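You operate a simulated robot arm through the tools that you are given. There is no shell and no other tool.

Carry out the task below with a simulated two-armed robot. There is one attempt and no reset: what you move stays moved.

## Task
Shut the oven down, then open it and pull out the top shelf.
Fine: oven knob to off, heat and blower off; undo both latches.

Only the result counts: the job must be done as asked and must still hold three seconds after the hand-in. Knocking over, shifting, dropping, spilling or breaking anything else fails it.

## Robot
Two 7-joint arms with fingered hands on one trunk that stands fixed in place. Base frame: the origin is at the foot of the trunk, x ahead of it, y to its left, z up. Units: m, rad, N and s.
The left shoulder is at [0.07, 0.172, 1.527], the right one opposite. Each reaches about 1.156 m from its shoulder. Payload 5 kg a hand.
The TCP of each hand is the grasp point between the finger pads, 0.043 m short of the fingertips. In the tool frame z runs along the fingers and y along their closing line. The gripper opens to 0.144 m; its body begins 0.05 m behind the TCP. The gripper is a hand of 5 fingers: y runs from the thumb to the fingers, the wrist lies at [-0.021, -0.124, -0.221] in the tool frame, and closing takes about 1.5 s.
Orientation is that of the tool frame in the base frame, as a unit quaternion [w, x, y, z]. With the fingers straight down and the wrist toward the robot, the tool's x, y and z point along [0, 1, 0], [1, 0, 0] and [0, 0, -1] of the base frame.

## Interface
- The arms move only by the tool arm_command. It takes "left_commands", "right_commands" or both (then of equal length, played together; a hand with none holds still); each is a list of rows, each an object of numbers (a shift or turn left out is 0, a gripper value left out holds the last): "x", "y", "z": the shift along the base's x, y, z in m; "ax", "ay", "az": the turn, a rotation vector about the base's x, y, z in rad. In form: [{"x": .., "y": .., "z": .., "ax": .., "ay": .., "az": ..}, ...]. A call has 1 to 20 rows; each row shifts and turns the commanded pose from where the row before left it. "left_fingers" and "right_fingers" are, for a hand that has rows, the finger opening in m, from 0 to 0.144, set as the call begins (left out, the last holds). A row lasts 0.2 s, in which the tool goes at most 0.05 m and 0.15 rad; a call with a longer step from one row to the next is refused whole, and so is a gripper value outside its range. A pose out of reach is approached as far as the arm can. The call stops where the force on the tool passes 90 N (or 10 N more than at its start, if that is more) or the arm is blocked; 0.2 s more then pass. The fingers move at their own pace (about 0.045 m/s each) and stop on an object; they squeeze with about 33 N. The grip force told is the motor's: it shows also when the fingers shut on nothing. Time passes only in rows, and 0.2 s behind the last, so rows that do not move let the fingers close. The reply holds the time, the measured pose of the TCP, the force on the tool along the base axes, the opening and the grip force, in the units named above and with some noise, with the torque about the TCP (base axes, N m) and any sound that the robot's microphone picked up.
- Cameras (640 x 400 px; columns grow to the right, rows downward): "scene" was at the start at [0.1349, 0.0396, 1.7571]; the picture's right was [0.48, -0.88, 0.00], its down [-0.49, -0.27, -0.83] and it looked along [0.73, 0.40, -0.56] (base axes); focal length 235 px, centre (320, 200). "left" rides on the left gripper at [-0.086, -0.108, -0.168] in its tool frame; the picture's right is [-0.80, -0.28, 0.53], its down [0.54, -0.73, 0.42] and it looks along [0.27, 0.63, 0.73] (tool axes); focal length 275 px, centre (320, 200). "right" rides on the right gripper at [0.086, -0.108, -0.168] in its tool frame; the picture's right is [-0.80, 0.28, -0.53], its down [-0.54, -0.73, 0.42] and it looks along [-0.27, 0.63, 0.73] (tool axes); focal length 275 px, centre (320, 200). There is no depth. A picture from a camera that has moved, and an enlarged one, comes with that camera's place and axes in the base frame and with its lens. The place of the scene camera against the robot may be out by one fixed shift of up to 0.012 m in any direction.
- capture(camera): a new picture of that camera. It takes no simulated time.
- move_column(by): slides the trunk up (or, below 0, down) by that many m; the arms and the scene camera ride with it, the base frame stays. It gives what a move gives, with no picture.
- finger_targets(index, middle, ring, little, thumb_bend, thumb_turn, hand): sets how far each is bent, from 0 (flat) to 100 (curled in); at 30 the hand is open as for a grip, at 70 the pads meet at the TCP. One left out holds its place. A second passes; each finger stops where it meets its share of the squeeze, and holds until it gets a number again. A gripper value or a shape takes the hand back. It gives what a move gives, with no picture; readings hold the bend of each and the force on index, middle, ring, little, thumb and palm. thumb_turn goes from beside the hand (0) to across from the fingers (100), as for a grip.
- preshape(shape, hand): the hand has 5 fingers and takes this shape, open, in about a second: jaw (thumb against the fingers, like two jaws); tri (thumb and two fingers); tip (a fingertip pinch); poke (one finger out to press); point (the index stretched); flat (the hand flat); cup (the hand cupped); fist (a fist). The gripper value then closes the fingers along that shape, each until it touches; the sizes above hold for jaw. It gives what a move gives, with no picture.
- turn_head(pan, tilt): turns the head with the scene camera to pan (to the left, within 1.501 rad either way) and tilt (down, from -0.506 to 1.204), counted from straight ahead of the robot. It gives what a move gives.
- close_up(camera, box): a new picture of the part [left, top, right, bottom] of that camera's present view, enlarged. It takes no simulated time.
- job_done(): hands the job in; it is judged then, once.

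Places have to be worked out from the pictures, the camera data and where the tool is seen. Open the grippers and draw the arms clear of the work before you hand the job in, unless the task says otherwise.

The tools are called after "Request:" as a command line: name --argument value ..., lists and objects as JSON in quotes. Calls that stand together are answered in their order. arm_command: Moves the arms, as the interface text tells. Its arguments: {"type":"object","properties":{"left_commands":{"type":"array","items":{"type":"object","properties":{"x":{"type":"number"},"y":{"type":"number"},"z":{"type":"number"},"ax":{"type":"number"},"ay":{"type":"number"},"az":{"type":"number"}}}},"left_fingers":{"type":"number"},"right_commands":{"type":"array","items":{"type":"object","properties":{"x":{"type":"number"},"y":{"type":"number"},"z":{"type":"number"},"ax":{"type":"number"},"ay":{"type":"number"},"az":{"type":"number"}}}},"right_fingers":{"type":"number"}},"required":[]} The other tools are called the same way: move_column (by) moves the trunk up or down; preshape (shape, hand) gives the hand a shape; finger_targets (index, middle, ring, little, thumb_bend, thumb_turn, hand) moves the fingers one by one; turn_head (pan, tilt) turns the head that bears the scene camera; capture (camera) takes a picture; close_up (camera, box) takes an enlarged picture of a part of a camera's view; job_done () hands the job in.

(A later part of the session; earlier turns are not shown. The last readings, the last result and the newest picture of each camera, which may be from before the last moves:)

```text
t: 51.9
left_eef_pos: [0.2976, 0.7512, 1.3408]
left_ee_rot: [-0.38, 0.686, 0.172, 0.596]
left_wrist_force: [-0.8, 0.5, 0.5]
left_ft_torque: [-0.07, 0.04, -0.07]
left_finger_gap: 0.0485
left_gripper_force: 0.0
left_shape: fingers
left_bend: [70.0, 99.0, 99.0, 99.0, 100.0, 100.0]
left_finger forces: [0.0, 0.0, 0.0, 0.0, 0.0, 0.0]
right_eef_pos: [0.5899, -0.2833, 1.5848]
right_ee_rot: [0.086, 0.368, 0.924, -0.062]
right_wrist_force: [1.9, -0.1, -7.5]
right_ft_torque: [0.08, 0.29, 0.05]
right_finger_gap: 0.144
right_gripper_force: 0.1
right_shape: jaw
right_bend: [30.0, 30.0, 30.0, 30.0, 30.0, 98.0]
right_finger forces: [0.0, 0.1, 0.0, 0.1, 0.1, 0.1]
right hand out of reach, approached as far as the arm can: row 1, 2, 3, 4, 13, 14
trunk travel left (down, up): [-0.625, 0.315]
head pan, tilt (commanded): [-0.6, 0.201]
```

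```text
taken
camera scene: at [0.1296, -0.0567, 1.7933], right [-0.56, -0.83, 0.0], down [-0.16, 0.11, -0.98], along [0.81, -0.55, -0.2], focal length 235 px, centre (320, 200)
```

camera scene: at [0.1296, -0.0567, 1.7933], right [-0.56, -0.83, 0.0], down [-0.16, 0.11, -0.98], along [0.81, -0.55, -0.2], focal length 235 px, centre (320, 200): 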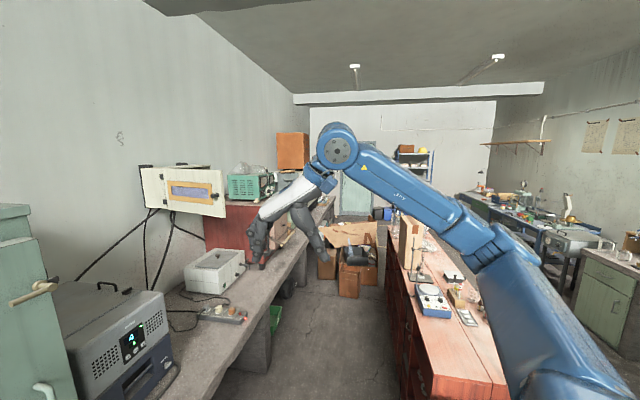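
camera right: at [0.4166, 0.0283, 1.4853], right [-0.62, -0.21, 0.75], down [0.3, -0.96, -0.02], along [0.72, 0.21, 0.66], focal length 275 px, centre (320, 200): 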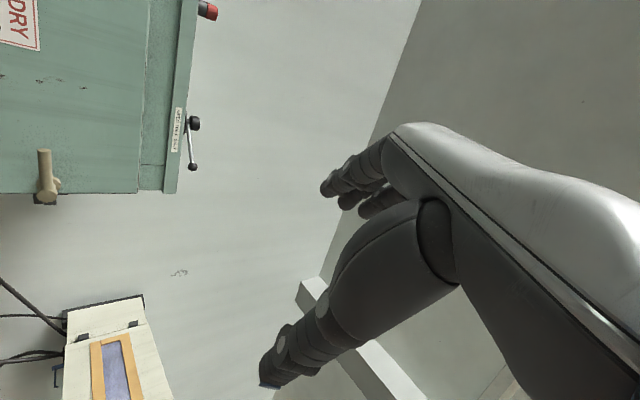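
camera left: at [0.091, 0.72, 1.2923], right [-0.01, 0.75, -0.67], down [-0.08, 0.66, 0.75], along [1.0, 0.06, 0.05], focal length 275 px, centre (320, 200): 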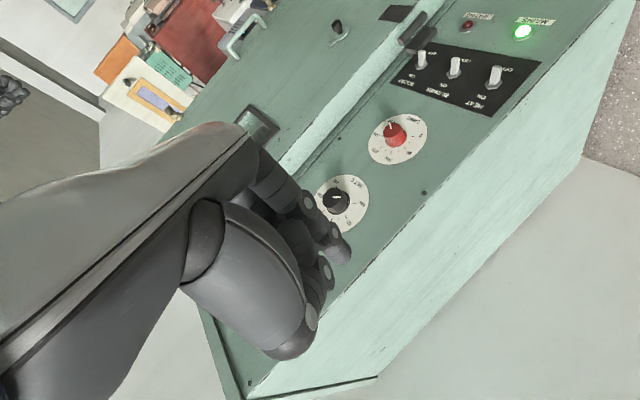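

The right arm is freed and parked at the right. From the first pictures I triangulated both latch levers: ends at about (0.971, 0.272), z 1.436 and 0.961, pivots near (1.015, 0.216); the handle bar at (0.996, 0.26), z 1.02–1.15. I turn the head back and carry the left hand along the oven front toward the upper latch.

Request:
turn_head --pan 0.4 --tilt 0.5

Request:
arm_command --left_commands '[{"x": 0.033, "y": -0.033, "z": 0.01}, {"x": 0.033, "y": -0.033, "z": 0.01}, {"x": 0.033, "y": -0.033, "z": 0.01}, {"x": 0.033, "y": -0.033, "z": 0.01}, {"x": 0.033, "y": -0.033, "z": 0.01}, {"x": 0.033, "y": -0.033, "z": 0.01}, {"x": 0.033, "y": -0.033, "z": 0.01}, {"x": 0.033, "y": -0.033, "z": 0.01}, {"x": 0.033, "y": -0.033, "z": 0.01}, {"x": 0.033, "y": -0.033, "z": 0.01}, {"x": 0.033, "y": -0.033, "z": 0.01}, {"x": 0.033, "y": -0.033, "z": 0.01}, {}]'

Request:
capture --camera "scene"

Request:
capture --camera "left"

```text
t: 53.2
left_eef_pos: [0.3005, 0.7526, 1.339]
left_ee_rot: [-0.38, 0.687, 0.171, 0.596]
left_wrist_force: [0.1, -1.4, -0.2]
left_ft_torque: [0.0, -0.02, 0.0]
left_finger_gap: 0.0488
left_gripper_force: 0.0
left_shape: fingers
left_bend: [70.0, 99.0, 99.0, 99.0, 100.0, 100.0]
left_finger forces: [0.1, 0.0, 0.0, 0.0, 0.0, 0.0]
right_eef_pos: [0.5912, -0.2812, 1.5885]
right_ee_rot: [0.09, 0.368, 0.924, -0.062]
right_wrist_force: [-0.8, 0.1, 0.4]
right_ft_torque: [0.0, -0.02, 0.03]
right_finger_gap: 0.144
right_gripper_force: 0.1
right_shape: jaw
right_bend: [30.0, 30.0, 30.0, 30.0, 30.0, 98.0]
right_finger forces: [0.0, 0.0, 0.0, 0.0, 0.0, 0.0]
trunk travel left (down, up): [-0.625, 0.315]
head pan, tilt (commanded): [0.4, 0.499]
```

```text
t: 56.0
left_eef_pos: [0.6752, 0.5055, 1.4085]
left_ee_rot: [-0.367, 0.687, 0.162, 0.606]
left_wrist_force: [0.7, -0.5, -0.1]
left_ft_torque: [-0.01, 0.05, 0.03]
left_finger_gap: 0.0486
left_gripper_force: 0.1
left_shape: fingers
left_bend: [70.0, 99.0, 99.0, 99.0, 100.0, 100.0]
left_finger forces: [0.0, 0.0, 0.1, 0.0, 0.1, 0.1]
left hand out of reach, approached as far as the arm can: row 3, 4, 5, 6, 9, 10, 11, 12
right_eef_pos: [0.5952, -0.2844, 1.5684]
right_ee_rot: [0.07, 0.367, 0.925, -0.068]
right_wrist_force: [-0.7, 0.3, 0.1]
right_ft_torque: [-0.01, 0.04, 0.01]
right_finger_gap: 0.1438
right_gripper_force: 0.0
right_shape: jaw
right_bend: [30.0, 30.0, 30.0, 30.0, 30.0, 98.0]
right_finger forces: [0.0, 0.0, 0.0, 0.0, 0.0, 0.0]
trunk travel left (down, up): [-0.625, 0.315]
head pan, tilt (commanded): [0.4, 0.499]
```

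```text
taken
camera scene: at [0.1411, 0.0315, 1.7655], right [0.39, -0.92, 0.0], down [-0.44, -0.19, -0.88], along [0.81, 0.34, -0.48], focal length 235 px, centre (320, 200)
```

scene: 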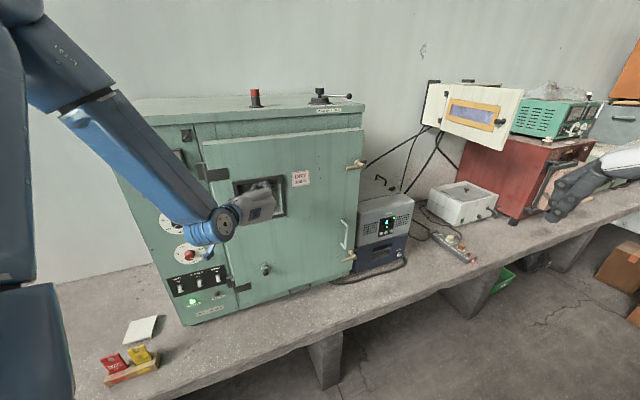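

```text
taken
camera left: at [0.4636, 0.4805, 1.3579], right [0.02, 0.74, -0.67], down [-0.07, 0.67, 0.74], along [1.0, 0.03, 0.06], focal length 275 px, centre (320, 200)
```

left: 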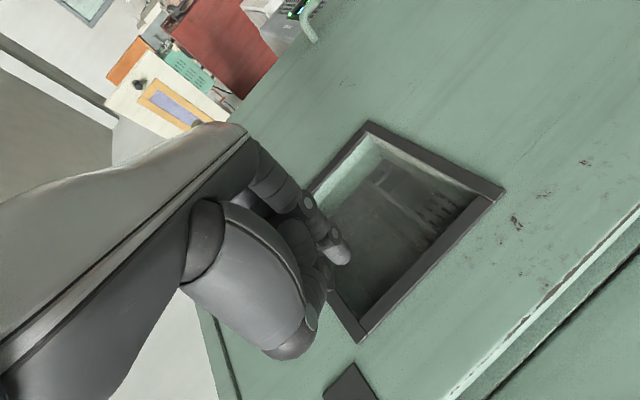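

The left arm can't follow across to the right in that wrist-out pose, and its fingertip is close to the window, so I back it straight off the door and return it to its park at the left. The right hand in a "handshake" pose should suit the latches better.

Request:
arm_command --left_commands '[{"x": -0.03, "y": -0.025}, {"x": -0.03, "y": -0.02}, {"x": -0.035, "y": 0.02}, {"x": -0.035, "y": 0.03}, {"x": -0.035, "y": 0.035}, {"x": -0.035, "y": 0.035}, {"x": -0.035, "y": 0.035}, {"x": -0.035, "y": 0.035}, {"x": -0.035, "y": 0.035}, {"x": -0.03, "y": 0.035}, {"x": -0.02, "y": 0.03}, {"x": -0.02, "y": 0.03}, {}]'

Request:
capture --camera "scene"

```text
t: 58.8
left_eef_pos: [0.3133, 0.8277, 1.3878]
left_ee_rot: [-0.381, 0.687, 0.171, 0.594]
left_wrist_force: [-0.6, -0.4, 0.1]
left_ft_torque: [0.0, -0.04, 0.01]
left_finger_gap: 0.0486
left_gripper_force: 0.1
left_shape: fingers
left_bend: [70.0, 99.0, 99.0, 99.0, 100.0, 100.0]
left_finger forces: [0.0, 0.0, 0.1, 0.1, 0.0, 0.0]
left hand out of reach, approached as far as the arm can: row 1, 2, 3, 4
right_eef_pos: [0.5963, -0.2817, 1.5675]
right_ee_rot: [0.072, 0.367, 0.925, -0.069]
right_wrist_force: [-0.2, -0.8, -0.6]
right_ft_torque: [0.0, 0.01, 0.01]
right_finger_gap: 0.1439
right_gripper_force: 0.0
right_shape: jaw
right_bend: [30.0, 30.0, 30.0, 30.0, 30.0, 98.0]
right_finger forces: [0.0, 0.0, 0.0, 0.1, 0.1, 0.1]
trunk travel left (down, up): [-0.625, 0.315]
head pan, tilt (commanded): [0.4, 0.499]
```

```text
taken
camera scene: at [0.1413, 0.0324, 1.7654], right [0.39, -0.92, 0.0], down [-0.44, -0.19, -0.88], along [0.81, 0.34, -0.48], focal length 235 px, centre (320, 200)
```

scene: 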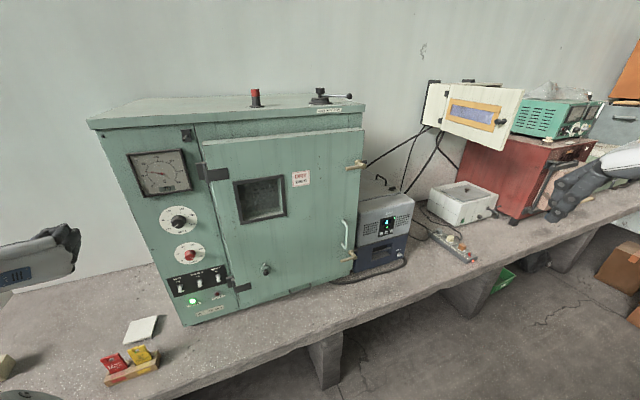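

Left arm is parked. Now I try turning the right hand to the handshake pose (palm to the left, index on top, fingers toward the door) while moving it forward in the free space right of the oven.

Request:
arm_command --right_commands '[{"ax": 0.122, "ay": 0.002, "az": -0.086}, {"ax": 0.122, "ay": 0.002, "az": -0.086}, {"ax": 0.122, "ay": 0.002, "az": -0.086, "x": 0.01, "y": 0.01}, {"ax": 0.122, "ay": 0.002, "az": -0.086, "x": 0.015, "y": 0.015}, {"ax": 0.122, "ay": 0.002, "az": -0.086, "x": 0.015, "y": 0.015}, {"ax": 0.122, "ay": 0.002, "az": -0.086, "x": 0.015, "y": 0.015}, {"ax": 0.122, "ay": 0.002, "az": -0.086, "x": 0.015, "y": 0.015, "z": -0.01}, {"ax": 0.122, "ay": 0.002, "az": -0.086, "x": 0.015, "y": 0.015, "z": -0.01}, {"ax": 0.122, "ay": 0.002, "az": -0.086, "x": 0.015, "y": 0.02, "z": -0.01}, {"ax": 0.122, "ay": 0.002, "az": -0.086, "x": 0.02, "y": 0.02, "z": -0.01}, {"ax": 0.122, "ay": 0.002, "az": -0.086, "x": 0.02, "y": 0.02, "z": -0.01}, {"ax": 0.122, "ay": 0.002, "az": -0.086, "x": 0.02, "y": 0.02, "z": -0.02}, {"ax": 0.122, "ay": 0.002, "az": -0.086, "x": 0.02, "y": 0.02, "z": -0.02}, {"ax": 0.122, "ay": 0.002, "az": -0.086, "x": 0.02, "y": 0.02, "z": -0.02}, {}]'

Request:
capture --camera "scene"

Request:
capture --camera "right"

```text
t: 62.0
left_eef_pos: [0.313, 0.8286, 1.388]
left_ee_rot: [-0.381, 0.687, 0.171, 0.595]
left_wrist_force: [0.5, -0.5, 0.3]
left_ft_torque: [-0.02, 0.0, -0.04]
left_finger_gap: 0.0486
left_gripper_force: 0.0
left_shape: fingers
left_bend: [70.0, 99.0, 99.0, 99.0, 100.0, 100.0]
left_finger forces: [0.0, 0.0, 0.0, 0.0, 0.1, 0.0]
right_eef_pos: [0.7696, -0.1059, 1.4821]
right_ee_rot: [-0.244, 0.694, 0.415, 0.536]
right_wrist_force: [0.0, 0.8, -0.1]
right_ft_torque: [0.02, 0.0, -0.02]
right_finger_gap: 0.144
right_gripper_force: 0.0
right_shape: jaw
right_bend: [30.0, 30.0, 30.0, 30.0, 30.0, 98.0]
right_finger forces: [0.0, 0.0, 0.1, 0.0, 0.1, 0.1]
right hand out of reach, approached as far as the arm can: row 13, 14
trunk travel left (down, up): [-0.625, 0.315]
head pan, tilt (commanded): [0.4, 0.499]
```

```text
taken
camera scene: at [0.1405, 0.0322, 1.7655], right [0.39, -0.92, 0.0], down [-0.44, -0.19, -0.88], along [0.81, 0.34, -0.48], focal length 235 px, centre (320, 200)
```

scene: 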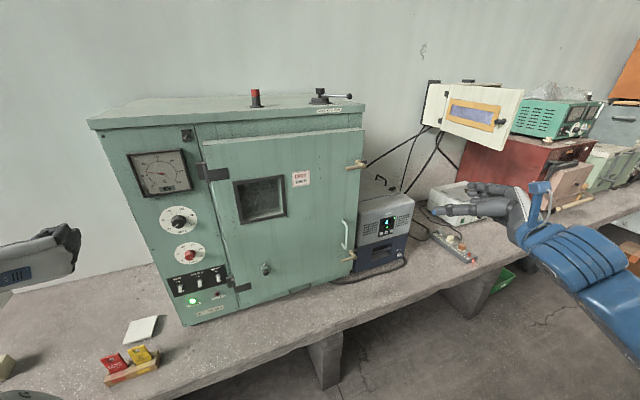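

```text
taken
camera right: at [0.5959, -0.152, 1.6028], right [-0.11, -0.82, -0.56], down [-0.42, 0.55, -0.72], along [0.9, 0.15, -0.41], focal length 275 px, centre (320, 200)
```

right: 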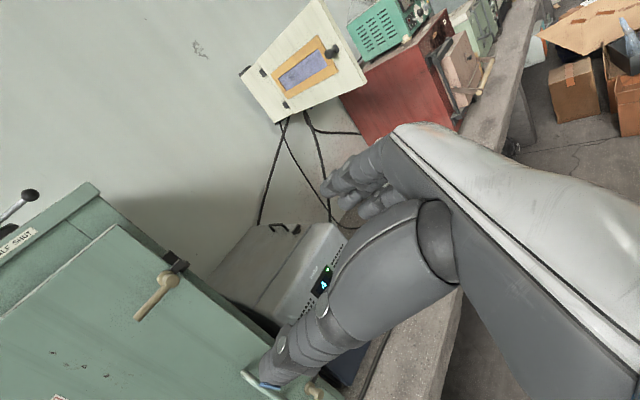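

The right arm took the handshake pose (palm left, index on top, fingers toward the door, pitched slightly down) with a low elbow. I shape it to a one-finger poke and look at the fingertip and the latch.

Request:
preshape --shape "poke" --hand "right"

Request:
finger_targets --hand "right" --middle 99

Request:
capture --camera "right"

Request:
close_up --camera "right" --box '[100, 220, 400, 400]'

```text
t: 62.9
left_eef_pos: [0.3129, 0.8291, 1.3879]
left_ee_rot: [-0.381, 0.687, 0.171, 0.594]
left_wrist_force: [0.8, 0.1, 0.4]
left_ft_torque: [0.01, 0.01, -0.02]
left_finger_gap: 0.0488
left_gripper_force: 0.1
left_shape: fingers
left_bend: [70.0, 99.0, 99.0, 99.0, 100.0, 100.0]
left_finger forces: [0.0, 0.1, 0.0, 0.1, 0.0, 0.1]
right_eef_pos: [0.7708, -0.1058, 1.4812]
right_ee_rot: [-0.244, 0.693, 0.417, 0.535]
right_wrist_force: [-0.2, 0.0, -0.1]
right_ft_torque: [-0.01, 0.01, -0.01]
right_finger_gap: 0.0001
right_gripper_force: 0.1
right_shape: poke
right_bend: [70.0, 70.0, 99.0, 99.0, 100.0, 100.0]
right_finger forces: [0.0, 0.0, 0.1, 0.0, 0.0, 0.1]
trunk travel left (down, up): [-0.625, 0.315]
head pan, tilt (commanded): [0.4, 0.499]
```

```text
t: 63.9
left_eef_pos: [0.3131, 0.8281, 1.3895]
left_ee_rot: [-0.38, 0.687, 0.171, 0.596]
left_wrist_force: [-0.2, 0.7, 0.4]
left_ft_torque: [0.01, 0.02, -0.02]
left_finger_gap: 0.0486
left_gripper_force: 0.1
left_shape: fingers
left_bend: [70.0, 99.0, 99.0, 99.0, 100.0, 100.0]
left_finger forces: [0.0, 0.0, 0.1, 0.0, 0.0, 0.0]
right_eef_pos: [0.7714, -0.1067, 1.4815]
right_ee_rot: [-0.244, 0.693, 0.416, 0.536]
right_wrist_force: [-0.6, 0.1, 0.1]
right_ft_torque: [0.01, 0.01, 0.02]
right_finger_gap: 0.0486
right_gripper_force: 0.0
right_shape: fingers
right_bend: [70.0, 99.0, 99.0, 99.0, 100.0, 100.0]
right_finger forces: [0.1, 0.0, 0.0, 0.0, 0.0, 0.0]
trunk travel left (down, up): [-0.625, 0.315]
head pan, tilt (commanded): [0.4, 0.499]
```

```text
taken
camera right: at [0.5961, -0.1518, 1.6028], right [-0.11, -0.82, -0.56], down [-0.42, 0.55, -0.72], along [0.9, 0.15, -0.41], focal length 275 px, centre (320, 200)
```

right: 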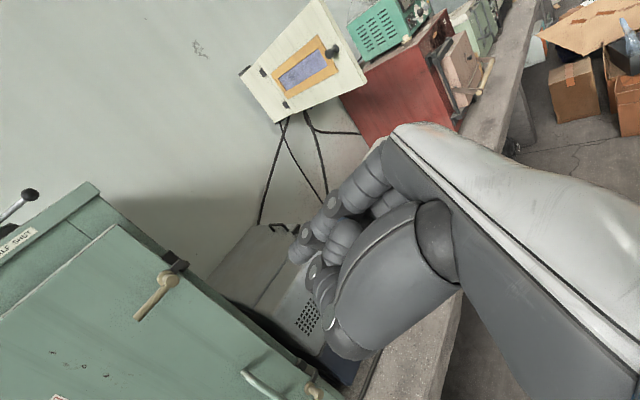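

```text
2.13 times, centred on (250, 310) of right
camera zoom: at [0.5961, -0.1518, 1.6028], right [-0.11, -0.82, -0.56], down [-0.42, 0.55, -0.72], along [0.9, 0.15, -0.41], focal length 587 px, centre (469, -35)
```

zoom: 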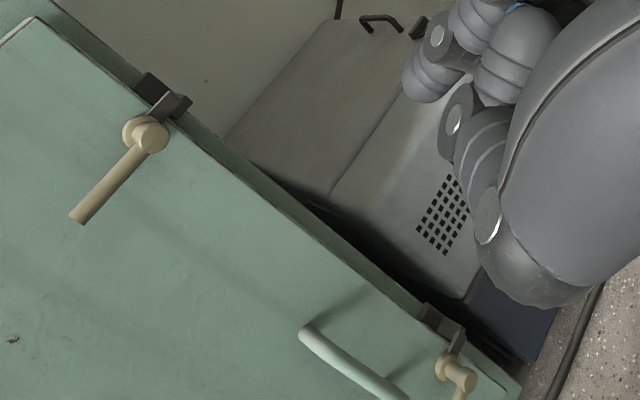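

The latch is clear now: a lever on a shaft with a dark tongue hooked over a keeper on the oven side. My earlier lever coordinates check out to about 1 cm. I move the right fingertip to a standoff in front of and slightly above the upper lever's end.

Request:
arm_command --right_commands '[{"x": 0.0167, "y": 0.038}, {"x": 0.0167, "y": 0.038}, {"x": 0.0167, "y": 0.038}, {"x": 0.0167, "y": 0.038}, {"x": 0.0167, "y": 0.038}, {"x": 0.0167, "y": 0.038}, {"x": 0.0167, "y": 0.038}, {}]'

Request:
capture --camera "right"

Request:
capture --camera "scene"

```text
t: 65.7
left_eef_pos: [0.315, 0.8287, 1.3877]
left_ee_rot: [-0.38, 0.687, 0.171, 0.595]
left_wrist_force: [1.0, 0.7, -0.2]
left_ft_torque: [0.02, -0.02, -0.01]
left_finger_gap: 0.0487
left_gripper_force: 0.1
left_shape: fingers
left_bend: [70.0, 99.0, 99.0, 99.0, 100.0, 100.0]
left_finger forces: [0.0, 0.0, 0.0, 0.0, 0.0, 0.0]
right_eef_pos: [0.7911, -0.0814, 1.4789]
right_ee_rot: [-0.244, 0.694, 0.416, 0.535]
right_wrist_force: [0.5, 0.7, -0.2]
right_ft_torque: [-0.05, -0.01, -0.01]
right_finger_gap: 0.0486
right_gripper_force: 0.1
right_shape: fingers
right_bend: [70.0, 99.0, 99.0, 99.0, 100.0, 100.0]
right_finger forces: [0.1, 0.1, 0.1, 0.1, 0.0, 0.1]
right hand out of reach, approached as far as the arm can: row 1, 2, 3, 4, 5, 6, 7
trunk travel left (down, up): [-0.625, 0.315]
head pan, tilt (commanded): [0.4, 0.499]
```

```text
taken
camera right: at [0.6174, -0.1279, 1.6006], right [-0.11, -0.82, -0.56], down [-0.42, 0.55, -0.72], along [0.9, 0.15, -0.41], focal length 275 px, centre (320, 200)
```

right: 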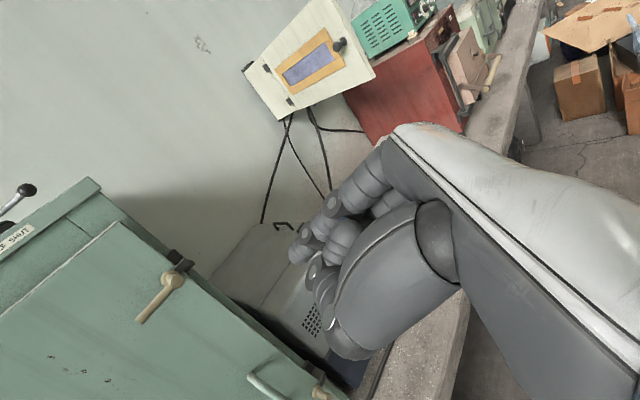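

```text
taken
camera scene: at [0.1412, 0.033, 1.7654], right [0.39, -0.92, 0.0], down [-0.44, -0.19, -0.88], along [0.81, 0.34, -0.48], focal length 235 px, centre (320, 200)
```

scene: 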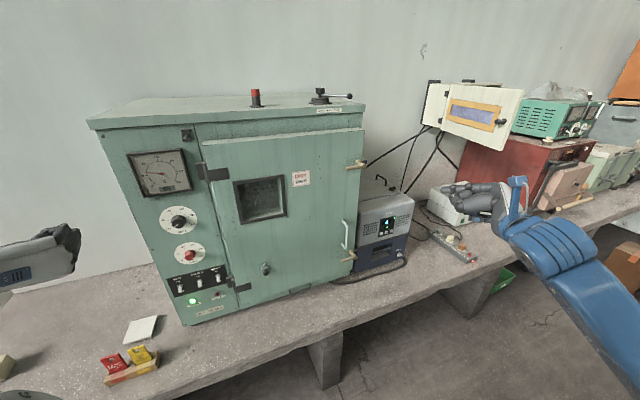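

It stalls, most likely from the wrist bend needed for the 55° yaw. I relax the hand's yaw by about 0.6 rad so the fingers point more straight ahead, then try to move in again.

Request:
arm_command --right_commands '[{"az": -0.15}, {"az": -0.15}, {"az": -0.15}, {"az": -0.15}, {"x": 0.015, "y": 0.03}, {"x": 0.015, "y": 0.03}, {"x": 0.015, "y": 0.03}, {}]'

Request:
capture --camera "right"

Request:
capture --camera "scene"

```text
t: 67.5
left_eef_pos: [0.3126, 0.8285, 1.3891]
left_ee_rot: [-0.381, 0.688, 0.171, 0.594]
left_wrist_force: [0.4, -0.4, -0.7]
left_ft_torque: [-0.02, 0.01, 0.0]
left_finger_gap: 0.0487
left_gripper_force: 0.0
left_shape: fingers
left_bend: [70.0, 99.0, 99.0, 99.0, 100.0, 100.0]
left_finger forces: [0.1, 0.0, 0.0, 0.0, 0.0, 0.0]
right_eef_pos: [0.8007, -0.0776, 1.4799]
right_ee_rot: [-0.245, 0.693, 0.417, 0.534]
right_wrist_force: [0.6, -0.4, 0.1]
right_ft_torque: [-0.02, -0.02, 0.0]
right_finger_gap: 0.0487
right_gripper_force: 0.1
right_shape: fingers
right_bend: [70.0, 99.0, 99.0, 99.0, 100.0, 100.0]
right_finger forces: [0.0, 0.1, 0.0, 0.0, 0.0, 0.0]
right hand out of reach, approached as far as the arm can: row 1, 2, 3, 4, 5, 6, 7
trunk travel left (down, up): [-0.625, 0.315]
head pan, tilt (commanded): [0.4, 0.499]
```

```text
taken
camera right: at [0.6272, -0.1233, 1.601], right [-0.11, -0.82, -0.56], down [-0.43, 0.55, -0.72], along [0.9, 0.16, -0.41], focal length 275 px, centre (320, 200)
```

right: 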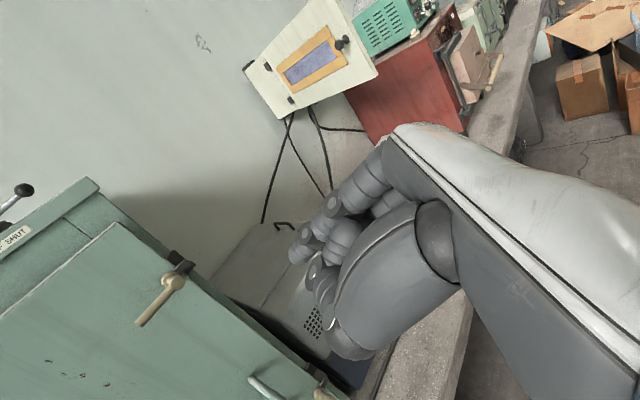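

```text
taken
camera scene: at [0.1412, 0.0328, 1.7654], right [0.39, -0.92, 0.0], down [-0.44, -0.19, -0.88], along [0.81, 0.34, -0.48], focal length 235 px, centre (320, 200)
```

scene: 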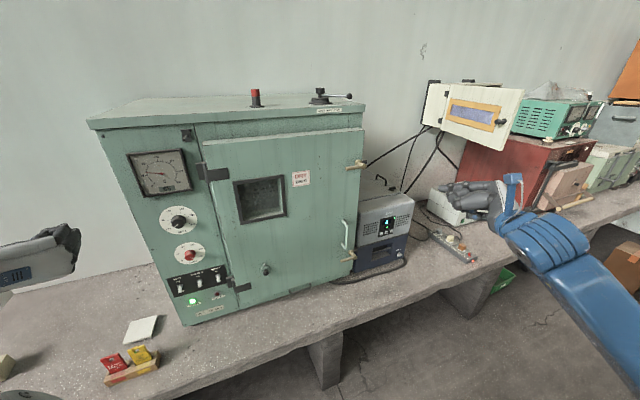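

The right arm is caught at a joint limit in that pose. Fingers-down is the pose both arms handle well, so I rotate the right hand back to fingers-down (yawed square to the door), and will press the lever from above instead.

Request:
arm_command --right_commands '[{"ax": -0.122, "ay": -0.002, "az": 0.086}, {"ax": -0.122, "ay": -0.002, "az": 0.086}, {"ax": -0.122, "ay": -0.002, "az": 0.086}, {"ax": -0.122, "ay": -0.002, "az": 0.086}, {"ax": -0.122, "ay": -0.002, "az": 0.086}, {"ax": -0.122, "ay": -0.002, "az": 0.086}, {"ax": -0.122, "ay": -0.002, "az": 0.086, "z": 0.01}, {"ax": -0.122, "ay": -0.002, "az": 0.086, "z": 0.01}, {"ax": -0.122, "ay": -0.002, "az": 0.086, "z": 0.01}, {"ax": -0.122, "ay": -0.002, "az": 0.086, "z": 0.02}, {"ax": -0.122, "ay": -0.002, "az": 0.086, "z": 0.02}, {"ax": -0.122, "ay": -0.002, "az": 0.086, "z": 0.02}, {"z": 0.02}, {}]'

Request:
capture --camera "right"

Request:
capture --camera "scene"

```text
t: 70.5
left_eef_pos: [0.3137, 0.8279, 1.3891]
left_ee_rot: [-0.38, 0.687, 0.17, 0.595]
left_wrist_force: [-0.5, 0.6, 0.4]
left_ft_torque: [0.02, 0.0, -0.04]
left_finger_gap: 0.0487
left_gripper_force: 0.0
left_shape: fingers
left_bend: [70.0, 99.0, 99.0, 99.0, 100.0, 100.0]
left_finger forces: [0.0, 0.1, 0.0, 0.0, 0.0, 0.0]
right_eef_pos: [0.7985, -0.0796, 1.5857]
right_ee_rot: [0.053, 0.396, 0.916, -0.034]
right_wrist_force: [0.4, -0.1, 0.4]
right_ft_torque: [-0.03, 0.0, 0.0]
right_finger_gap: 0.0485
right_gripper_force: 0.1
right_shape: fingers
right_bend: [70.0, 99.0, 99.0, 99.0, 100.0, 100.0]
right_finger forces: [0.0, 0.0, 0.0, 0.0, 0.1, 0.0]
trunk travel left (down, up): [-0.625, 0.315]
head pan, tilt (commanded): [0.4, 0.499]
```

```text
taken
camera right: at [0.6502, -0.0733, 1.7429], right [0.71, -0.32, 0.62], down [-0.13, -0.93, -0.34], along [0.69, 0.16, -0.71], focal length 275 px, centre (320, 200)
```

right: 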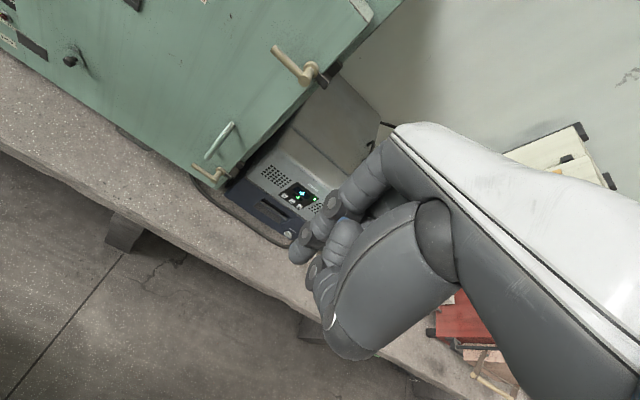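

```text
taken
camera scene: at [0.1409, 0.0317, 1.7655], right [0.39, -0.92, 0.0], down [-0.44, -0.19, -0.88], along [0.81, 0.34, -0.48], focal length 235 px, centre (320, 200)
```

scene: 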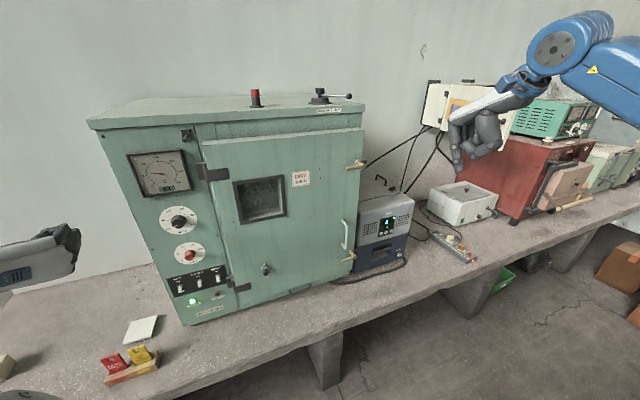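

Back to fingers-down, square to the door, and the hand camera sees both latches and the handle. I zoom for accurate positions.

Request:
close_up --camera "right" --box '[250, 30, 350, 100]'

Request:
close_up --camera "right" --box '[180, 110, 260, 200]'

Request:
close_up --camera "scene" --box '[325, 145, 405, 205]'

Request:
close_up --camera "scene" --box '[315, 205, 395, 280]'

```text
5.71 times, centred on (300, 65) of right
camera zoom: at [0.6502, -0.0733, 1.7429], right [0.71, -0.32, 0.62], down [-0.13, -0.93, -0.34], along [0.69, 0.16, -0.71], focal length 1573 px, centre (434, 971)
```

zoom: 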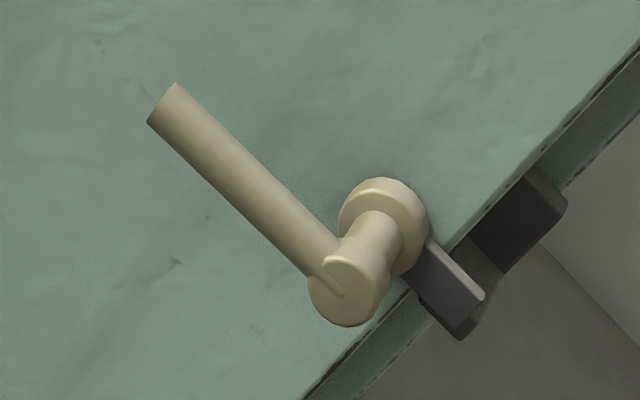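

```text
4.44 times, centred on (220, 155) of right
camera zoom: at [0.6502, -0.0733, 1.7429], right [0.71, -0.32, 0.62], down [-0.13, -0.93, -0.34], along [0.69, 0.16, -0.71], focal length 1224 px, centre (764, 400)
```

zoom: 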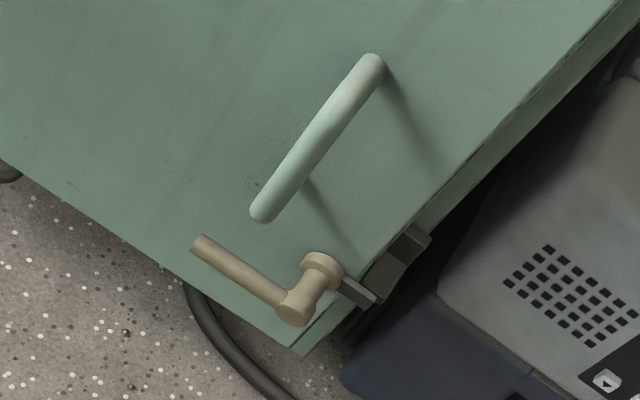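

```text
6.67 times, centred on (365, 175) of scene
camera zoom: at [0.1409, 0.0317, 1.7655], right [0.39, -0.92, 0.0], down [-0.44, -0.19, -0.88], along [0.81, 0.34, -0.48], focal length 1568 px, centre (20, 367)
```

zoom: 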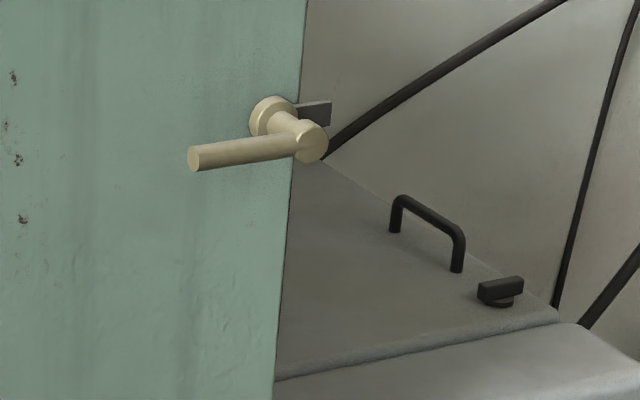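

```text
5.33 times, centred on (355, 242) of scene
camera zoom: at [0.1409, 0.0317, 1.7655], right [0.39, -0.92, 0.0], down [-0.44, -0.19, -0.88], along [0.81, 0.34, -0.48], focal length 1255 px, centre (133, -27)
```

zoom: 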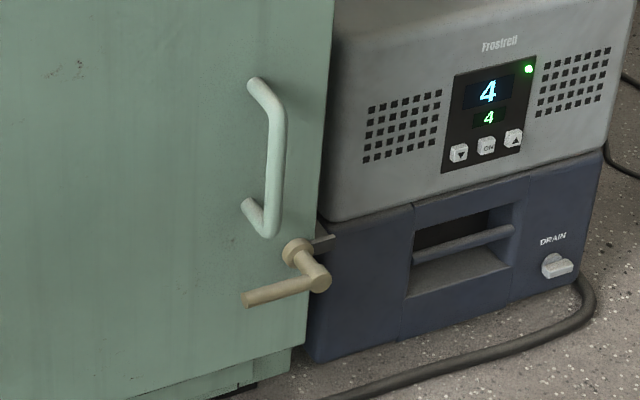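

Hand-camera triangulation puts the upper lever at z≈1.449, pivot (1.004, 0.216), end (0.953, 0.268), lever plane about 4 cm off the door. The keeper looks open on top, so the tongue should lift out as the lever goes down. I pitch the hand ~40° forward and bring it to a standoff above the lever end.

Request:
arm_command --right_commands '[{"ax": 0.102, "ay": -0.096}, {"ax": 0.102, "ay": -0.096}, {"ax": 0.102, "ay": -0.096}, {"ax": 0.102, "ay": -0.096}, {"ax": 0.102, "ay": -0.096}, {"x": 0.0149, "y": 0.0374, "z": -0.007}, {"x": 0.0149, "y": 0.0374, "z": -0.007}, {"x": 0.0149, "y": 0.0374, "z": -0.007}, {"x": 0.0149, "y": 0.0374, "z": -0.007}, {"x": 0.0149, "y": 0.0374, "z": -0.007}, {"x": 0.0149, "y": 0.0374, "z": -0.007}, {"x": 0.0149, "y": 0.0374, "z": -0.007}, {}]'

Request:
capture --camera "right"

Request:
capture --camera "scene"

```text
t: 73.3
left_eef_pos: [0.3142, 0.8273, 1.3889]
left_ee_rot: [-0.381, 0.687, 0.17, 0.595]
left_wrist_force: [-1.2, -0.4, -0.2]
left_ft_torque: [0.01, 0.03, 0.01]
left_finger_gap: 0.0487
left_gripper_force: 0.1
left_shape: fingers
left_bend: [70.0, 99.0, 99.0, 99.0, 100.0, 100.0]
left_finger forces: [0.0, 0.0, 0.0, 0.0, 0.0, 0.0]
right_eef_pos: [0.9016, 0.1822, 1.5391]
right_ee_rot: [0.166, 0.394, 0.856, 0.289]
right_wrist_force: [0.0, -1.1, 0.5]
right_ft_torque: [0.0, -0.01, 0.04]
right_finger_gap: 0.0489
right_gripper_force: 0.1
right_shape: fingers
right_bend: [70.0, 99.0, 99.0, 99.0, 100.0, 100.0]
right_finger forces: [0.1, 0.0, 0.1, 0.0, 0.0, 0.1]
trunk travel left (down, up): [-0.625, 0.315]
head pan, tilt (commanded): [0.4, 0.499]
```

```text
taken
camera right: at [0.699, 0.1312, 1.5956], right [0.4, -0.66, 0.64], down [0.14, -0.64, -0.75], along [0.91, 0.39, -0.16], focal length 275 px, centre (320, 200)
```

right: 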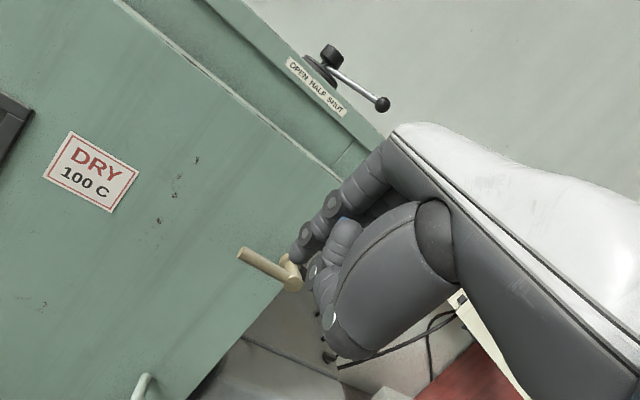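

```text
taken
camera scene: at [0.1414, 0.0323, 1.7654], right [0.39, -0.92, 0.0], down [-0.44, -0.19, -0.88], along [0.81, 0.34, -0.48], focal length 235 px, centre (320, 200)
```

scene: 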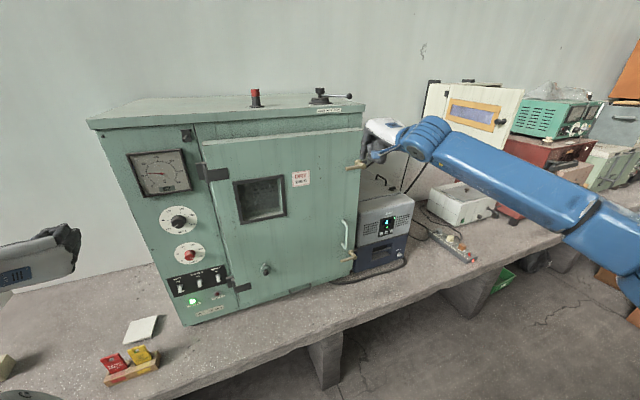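

The right hand arrived exactly; the lever end checks at (0.95, 0.269, 1.449). I move the finger in over the lever end, then press down step by step.

Request:
arm_command --right_commands '[{"x": 0.0162, "y": 0.0195, "z": -0.006}, {"x": 0.0162, "y": 0.0195, "z": -0.006}, {"x": 0.0162, "y": 0.0195, "z": -0.006}, {}]'

Request:
close_up --camera "right" --box '[200, 200, 360, 330]'

Request:
close_up --camera "scene" --box '[315, 100, 435, 200]'

```text
t: 74.3
left_eef_pos: [0.3132, 0.8266, 1.3889]
left_ee_rot: [-0.381, 0.687, 0.17, 0.595]
left_wrist_force: [0.7, 0.2, -0.9]
left_ft_torque: [0.01, 0.0, 0.02]
left_finger_gap: 0.0488
left_gripper_force: 0.0
left_shape: fingers
left_bend: [70.0, 99.0, 99.0, 99.0, 100.0, 100.0]
left_finger forces: [0.0, 0.1, 0.1, 0.0, 0.1, 0.0]
right_eef_pos: [0.9523, 0.2434, 1.5204]
right_ee_rot: [0.167, 0.394, 0.856, 0.29]
right_wrist_force: [-0.8, 0.1, -0.8]
right_ft_torque: [0.01, 0.0, 0.0]
right_finger_gap: 0.0488
right_gripper_force: 0.1
right_shape: fingers
right_bend: [70.0, 99.0, 99.0, 99.0, 100.0, 100.0]
right_finger forces: [0.0, 0.0, 0.1, 0.0, 0.0, 0.0]
trunk travel left (down, up): [-0.625, 0.315]
head pan, tilt (commanded): [0.4, 0.499]
```

```text
3.08 times, centred on (280, 265) of right
camera zoom: at [0.7497, 0.1913, 1.5768], right [0.4, -0.66, 0.64], down [0.14, -0.64, -0.75], along [0.91, 0.39, -0.16], focal length 847 px, centre (443, 0)
```

zoom: 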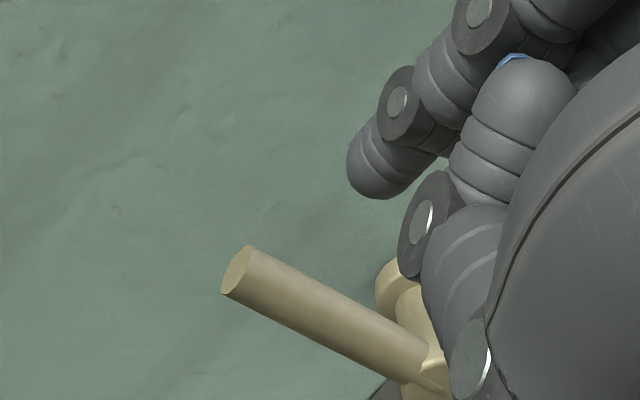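

```text
4.00 times, centred on (375, 150) of scene
camera zoom: at [0.1405, 0.0316, 1.7655], right [0.39, -0.92, 0.0], down [-0.44, -0.19, -0.88], along [0.81, 0.34, -0.48], focal length 941 px, centre (100, 400)
```

zoom: 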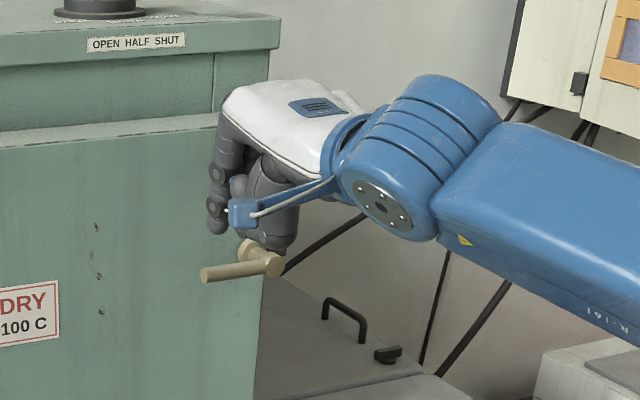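

The index tip hangs just above the lever, about 1.3 cm from its end. I press straight down 4 cm in small steps and check.

Request:
arm_command --right_commands '[{"z": -0.01}, {"z": -0.01}, {"z": -0.01}, {"z": -0.01}, {}]'

Request:
close_up --camera "right" --box '[200, 200, 360, 330]'

Request:
close_up --camera "scene" --box '[315, 100, 435, 200]'

```text
t: 75.5
left_eef_pos: [0.3112, 0.8258, 1.3896]
left_ee_rot: [-0.381, 0.687, 0.17, 0.595]
left_wrist_force: [0.8, 0.6, 0.3]
left_ft_torque: [0.0, -0.03, 0.03]
left_finger_gap: 0.0487
left_gripper_force: 0.1
left_shape: fingers
left_bend: [70.0, 99.0, 99.0, 99.0, 100.0, 100.0]
left_finger forces: [0.0, 0.0, 0.0, 0.1, 0.1, 0.0]
right_eef_pos: [0.9496, 0.2388, 1.4833]
right_ee_rot: [0.167, 0.394, 0.856, 0.291]
right_wrist_force: [-1.6, -4.5, 18.4]
right_ft_torque: [0.34, -0.15, -0.01]
right_finger_gap: 0.0498
right_gripper_force: 9.7
right_shape: fingers
right_bend: [70.0, 99.0, 99.0, 99.0, 100.0, 100.0]
right_finger forces: [19.1, 0.1, 0.0, 0.0, 0.0, 0.0]
trunk travel left (down, up): [-0.625, 0.315]
head pan, tilt (commanded): [0.4, 0.499]
```

```text
3.08 times, centred on (280, 265) of right
camera zoom: at [0.7472, 0.1881, 1.5388], right [0.39, -0.66, 0.64], down [0.15, -0.64, -0.75], along [0.91, 0.39, -0.16], focal length 847 px, centre (443, 0)
```

zoom: 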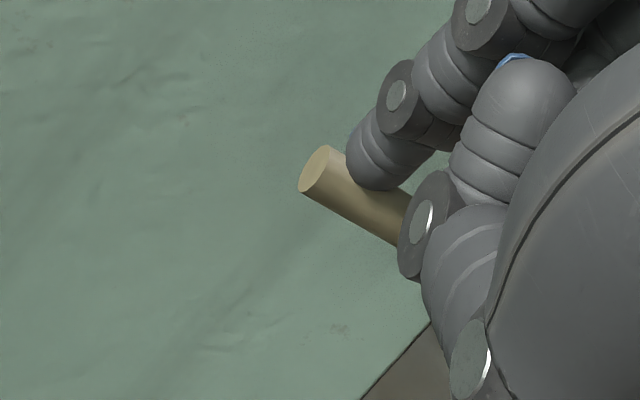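

```text
4.00 times, centred on (375, 150) of scene
camera zoom: at [0.138, 0.0306, 1.766], right [0.39, -0.92, 0.0], down [-0.44, -0.19, -0.88], along [0.81, 0.34, -0.48], focal length 941 px, centre (100, 400)
```

zoom: 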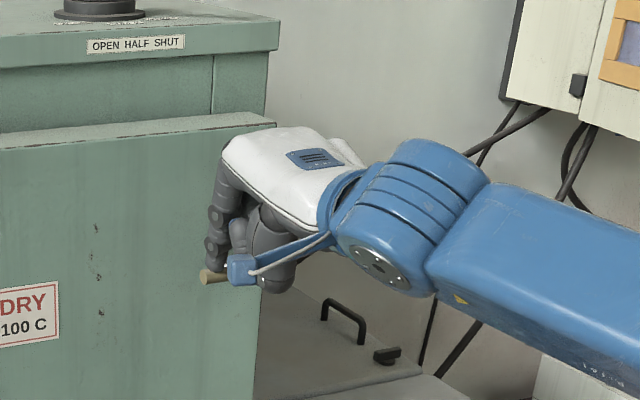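

The lever pushes back with 18 N and hasn't turned yet. I press a few millimetres more to see whether it is just stiff.

Request:
arm_command --right_commands '[{"z": -0.003}, {"z": -0.002}, {}]'

Request:
close_up --camera "right" --box '[200, 200, 360, 330]'

```text
t: 76.3
left_eef_pos: [0.3089, 0.8256, 1.3926]
left_ee_rot: [-0.38, 0.686, 0.17, 0.597]
left_wrist_force: [-0.1, -0.2, 0.4]
left_ft_torque: [-0.01, -0.02, 0.04]
left_finger_gap: 0.0489
left_gripper_force: 0.0
left_shape: fingers
left_bend: [70.0, 99.0, 99.0, 99.0, 100.0, 100.0]
left_finger forces: [0.1, 0.0, 0.0, 0.0, 0.1, 0.1]
right_eef_pos: [0.9481, 0.2381, 1.4807]
right_ee_rot: [0.168, 0.394, 0.855, 0.292]
right_wrist_force: [0.9, -9.8, 35.2]
right_ft_torque: [0.63, -0.43, -0.16]
right_finger_gap: 0.051
right_gripper_force: 18.2
right_shape: fingers
right_bend: [70.0, 99.0, 99.0, 99.0, 100.0, 100.0]
right_finger forces: [36.2, 0.0, 0.1, 0.0, 0.0, 0.1]
trunk travel left (down, up): [-0.625, 0.315]
head pan, tilt (commanded): [0.4, 0.499]
```

```text
3.08 times, centred on (280, 265) of right
camera zoom: at [0.7447, 0.1865, 1.5362], right [0.39, -0.66, 0.64], down [0.15, -0.64, -0.75], along [0.91, 0.39, -0.15], focal length 847 px, centre (443, 0)
```

zoom: 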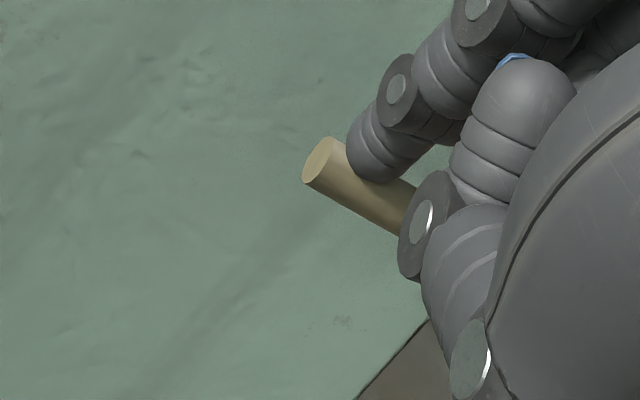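

Even at 35 N (about 1.9 N m) the lever doesn't go down, so it must turn upward. I lift off, back away from the door, and pitch the hand up toward horizontal so the finger can lift the lever from below.

Request:
arm_command --right_commands '[{"z": 0.015}, {"z": 0.02}, {"x": -0.03, "y": -0.032}, {"x": -0.03, "y": -0.032}, {"x": -0.02, "y": -0.022}, {"ax": 0.0885, "ay": -0.108, "az": 0.008}, {"ax": 0.0885, "ay": -0.108, "az": 0.008}, {"ax": 0.0885, "ay": -0.108, "az": 0.008}, {"ax": 0.0885, "ay": -0.108, "az": 0.008}, {"ax": 0.0885, "ay": -0.108, "az": 0.008}, {}]'

Request:
capture --camera "right"

Request:
capture --camera "scene"

```text
t: 78.7
left_eef_pos: [0.3112, 0.8299, 1.3873]
left_ee_rot: [-0.38, 0.687, 0.171, 0.595]
left_wrist_force: [-0.3, -0.4, -0.3]
left_ft_torque: [-0.04, -0.02, -0.07]
left_finger_gap: 0.0486
left_gripper_force: 0.1
left_shape: fingers
left_bend: [70.0, 99.0, 99.0, 99.0, 100.0, 100.0]
left_finger forces: [0.1, 0.0, 0.0, 0.1, 0.0, 0.0]
right_eef_pos: [0.8707, 0.1587, 1.5078]
right_ee_rot: [0.293, 0.312, 0.705, 0.565]
right_wrist_force: [0.2, 0.1, 0.2]
right_ft_torque: [0.0, 0.02, -0.02]
right_finger_gap: 0.0488
right_gripper_force: 0.0
right_shape: fingers
right_bend: [70.0, 99.0, 99.0, 99.0, 100.0, 100.0]
right_finger forces: [0.0, 0.0, 0.1, 0.0, 0.0, 0.0]
trunk travel left (down, up): [-0.625, 0.315]
head pan, tilt (commanded): [0.4, 0.499]
```

```text
taken
camera right: at [0.6766, 0.1039, 1.4281], right [0.13, -0.89, 0.43], down [0.59, -0.28, -0.76], along [0.8, 0.35, 0.49], focal length 275 px, centre (320, 200)
```

right: 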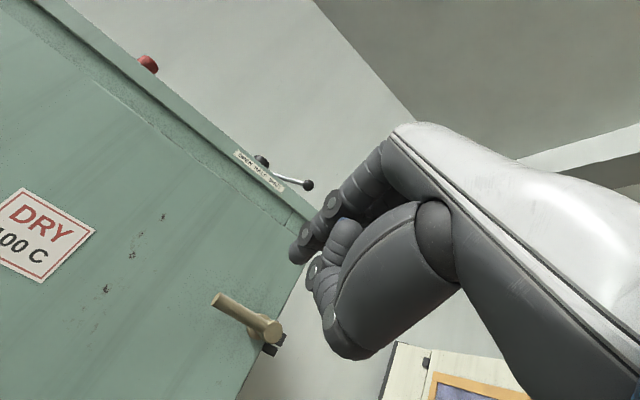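

```text
taken
camera scene: at [0.1388, 0.0349, 1.7656], right [0.39, -0.92, 0.0], down [-0.44, -0.19, -0.88], along [0.81, 0.34, -0.48], focal length 235 px, centre (320, 200)
```

scene: 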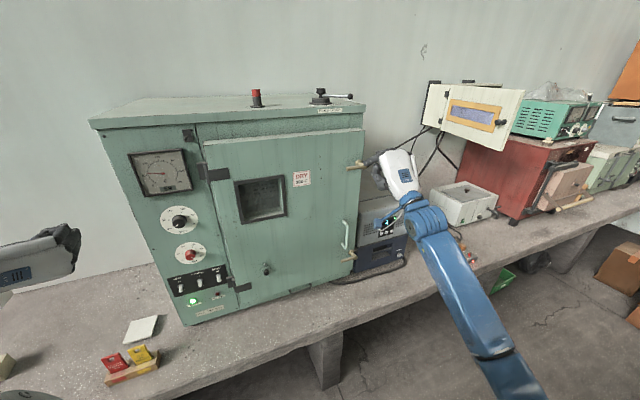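

No warnings this time: the right hand now points almost horizontally at the door with a low elbow. The camera sees the latch from below; I zoom on it.

Request:
close_up --camera "right" --box '[190, 270, 320, 375]'

Request:
close_up --camera "scene" --box '[325, 130, 425, 210]'

```text
3.81 times, centred on (255, 322) of right
camera zoom: at [0.6766, 0.1039, 1.4281], right [0.13, -0.89, 0.43], down [0.59, -0.28, -0.76], along [0.8, 0.35, 0.49], focal length 1049 px, centre (568, -267)
```

zoom: 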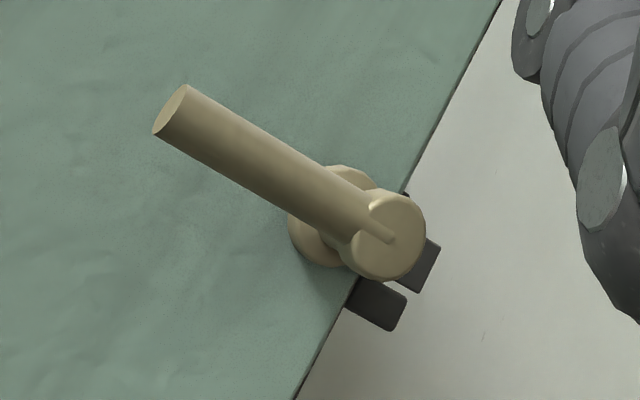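

```text
5.00 times, centred on (375, 170) of scene
camera zoom: at [0.1388, 0.0349, 1.7656], right [0.39, -0.92, 0.0], down [-0.44, -0.19, -0.88], along [0.81, 0.34, -0.48], focal length 1176 px, centre (45, 350)
```

zoom: 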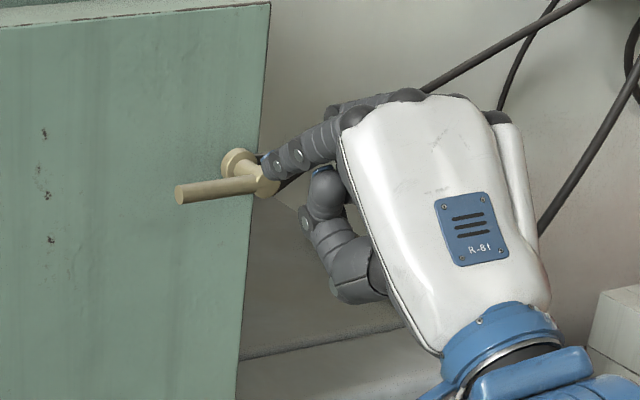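

I zoom much tighter on the tongue and keeper from both cameras to understand which way it releases.

Request:
close_up --camera "right" --box '[262, 315, 302, 360]'

Request:
close_up --camera "scene" --box '[338, 152, 398, 190]'

Request:
close_up --camera "scene" --box '[335, 240, 375, 275]'

```text
8.89 times, centred on (282, 338) of right
camera zoom: at [0.6766, 0.1039, 1.4281], right [0.13, -0.89, 0.43], down [0.59, -0.28, -0.76], along [0.8, 0.35, 0.49], focal length 2447 px, centre (658, -1022)
```

zoom: 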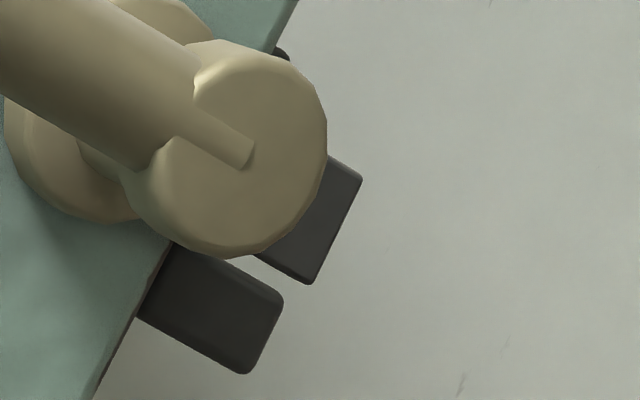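

```text
10.53 times, centred on (368, 171) of scene
camera zoom: at [0.1388, 0.0349, 1.7656], right [0.39, -0.92, 0.0], down [-0.44, -0.19, -0.88], along [0.81, 0.34, -0.48], focal length 2477 px, centre (-185, 505)
```

zoom: 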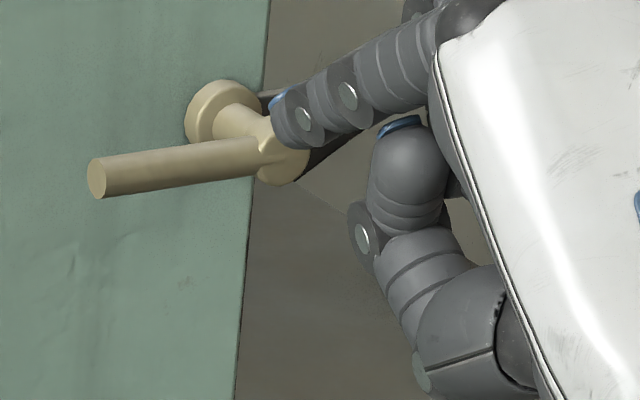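

```text
11.43 times, centred on (355, 258) of scene
camera zoom: at [0.1388, 0.0349, 1.7656], right [0.39, -0.92, 0.0], down [-0.44, -0.19, -0.88], along [0.81, 0.34, -0.48], focal length 2689 px, centre (-80, -457)
```

zoom: 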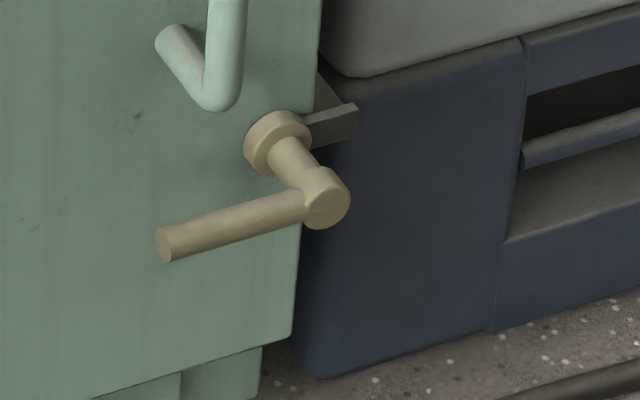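

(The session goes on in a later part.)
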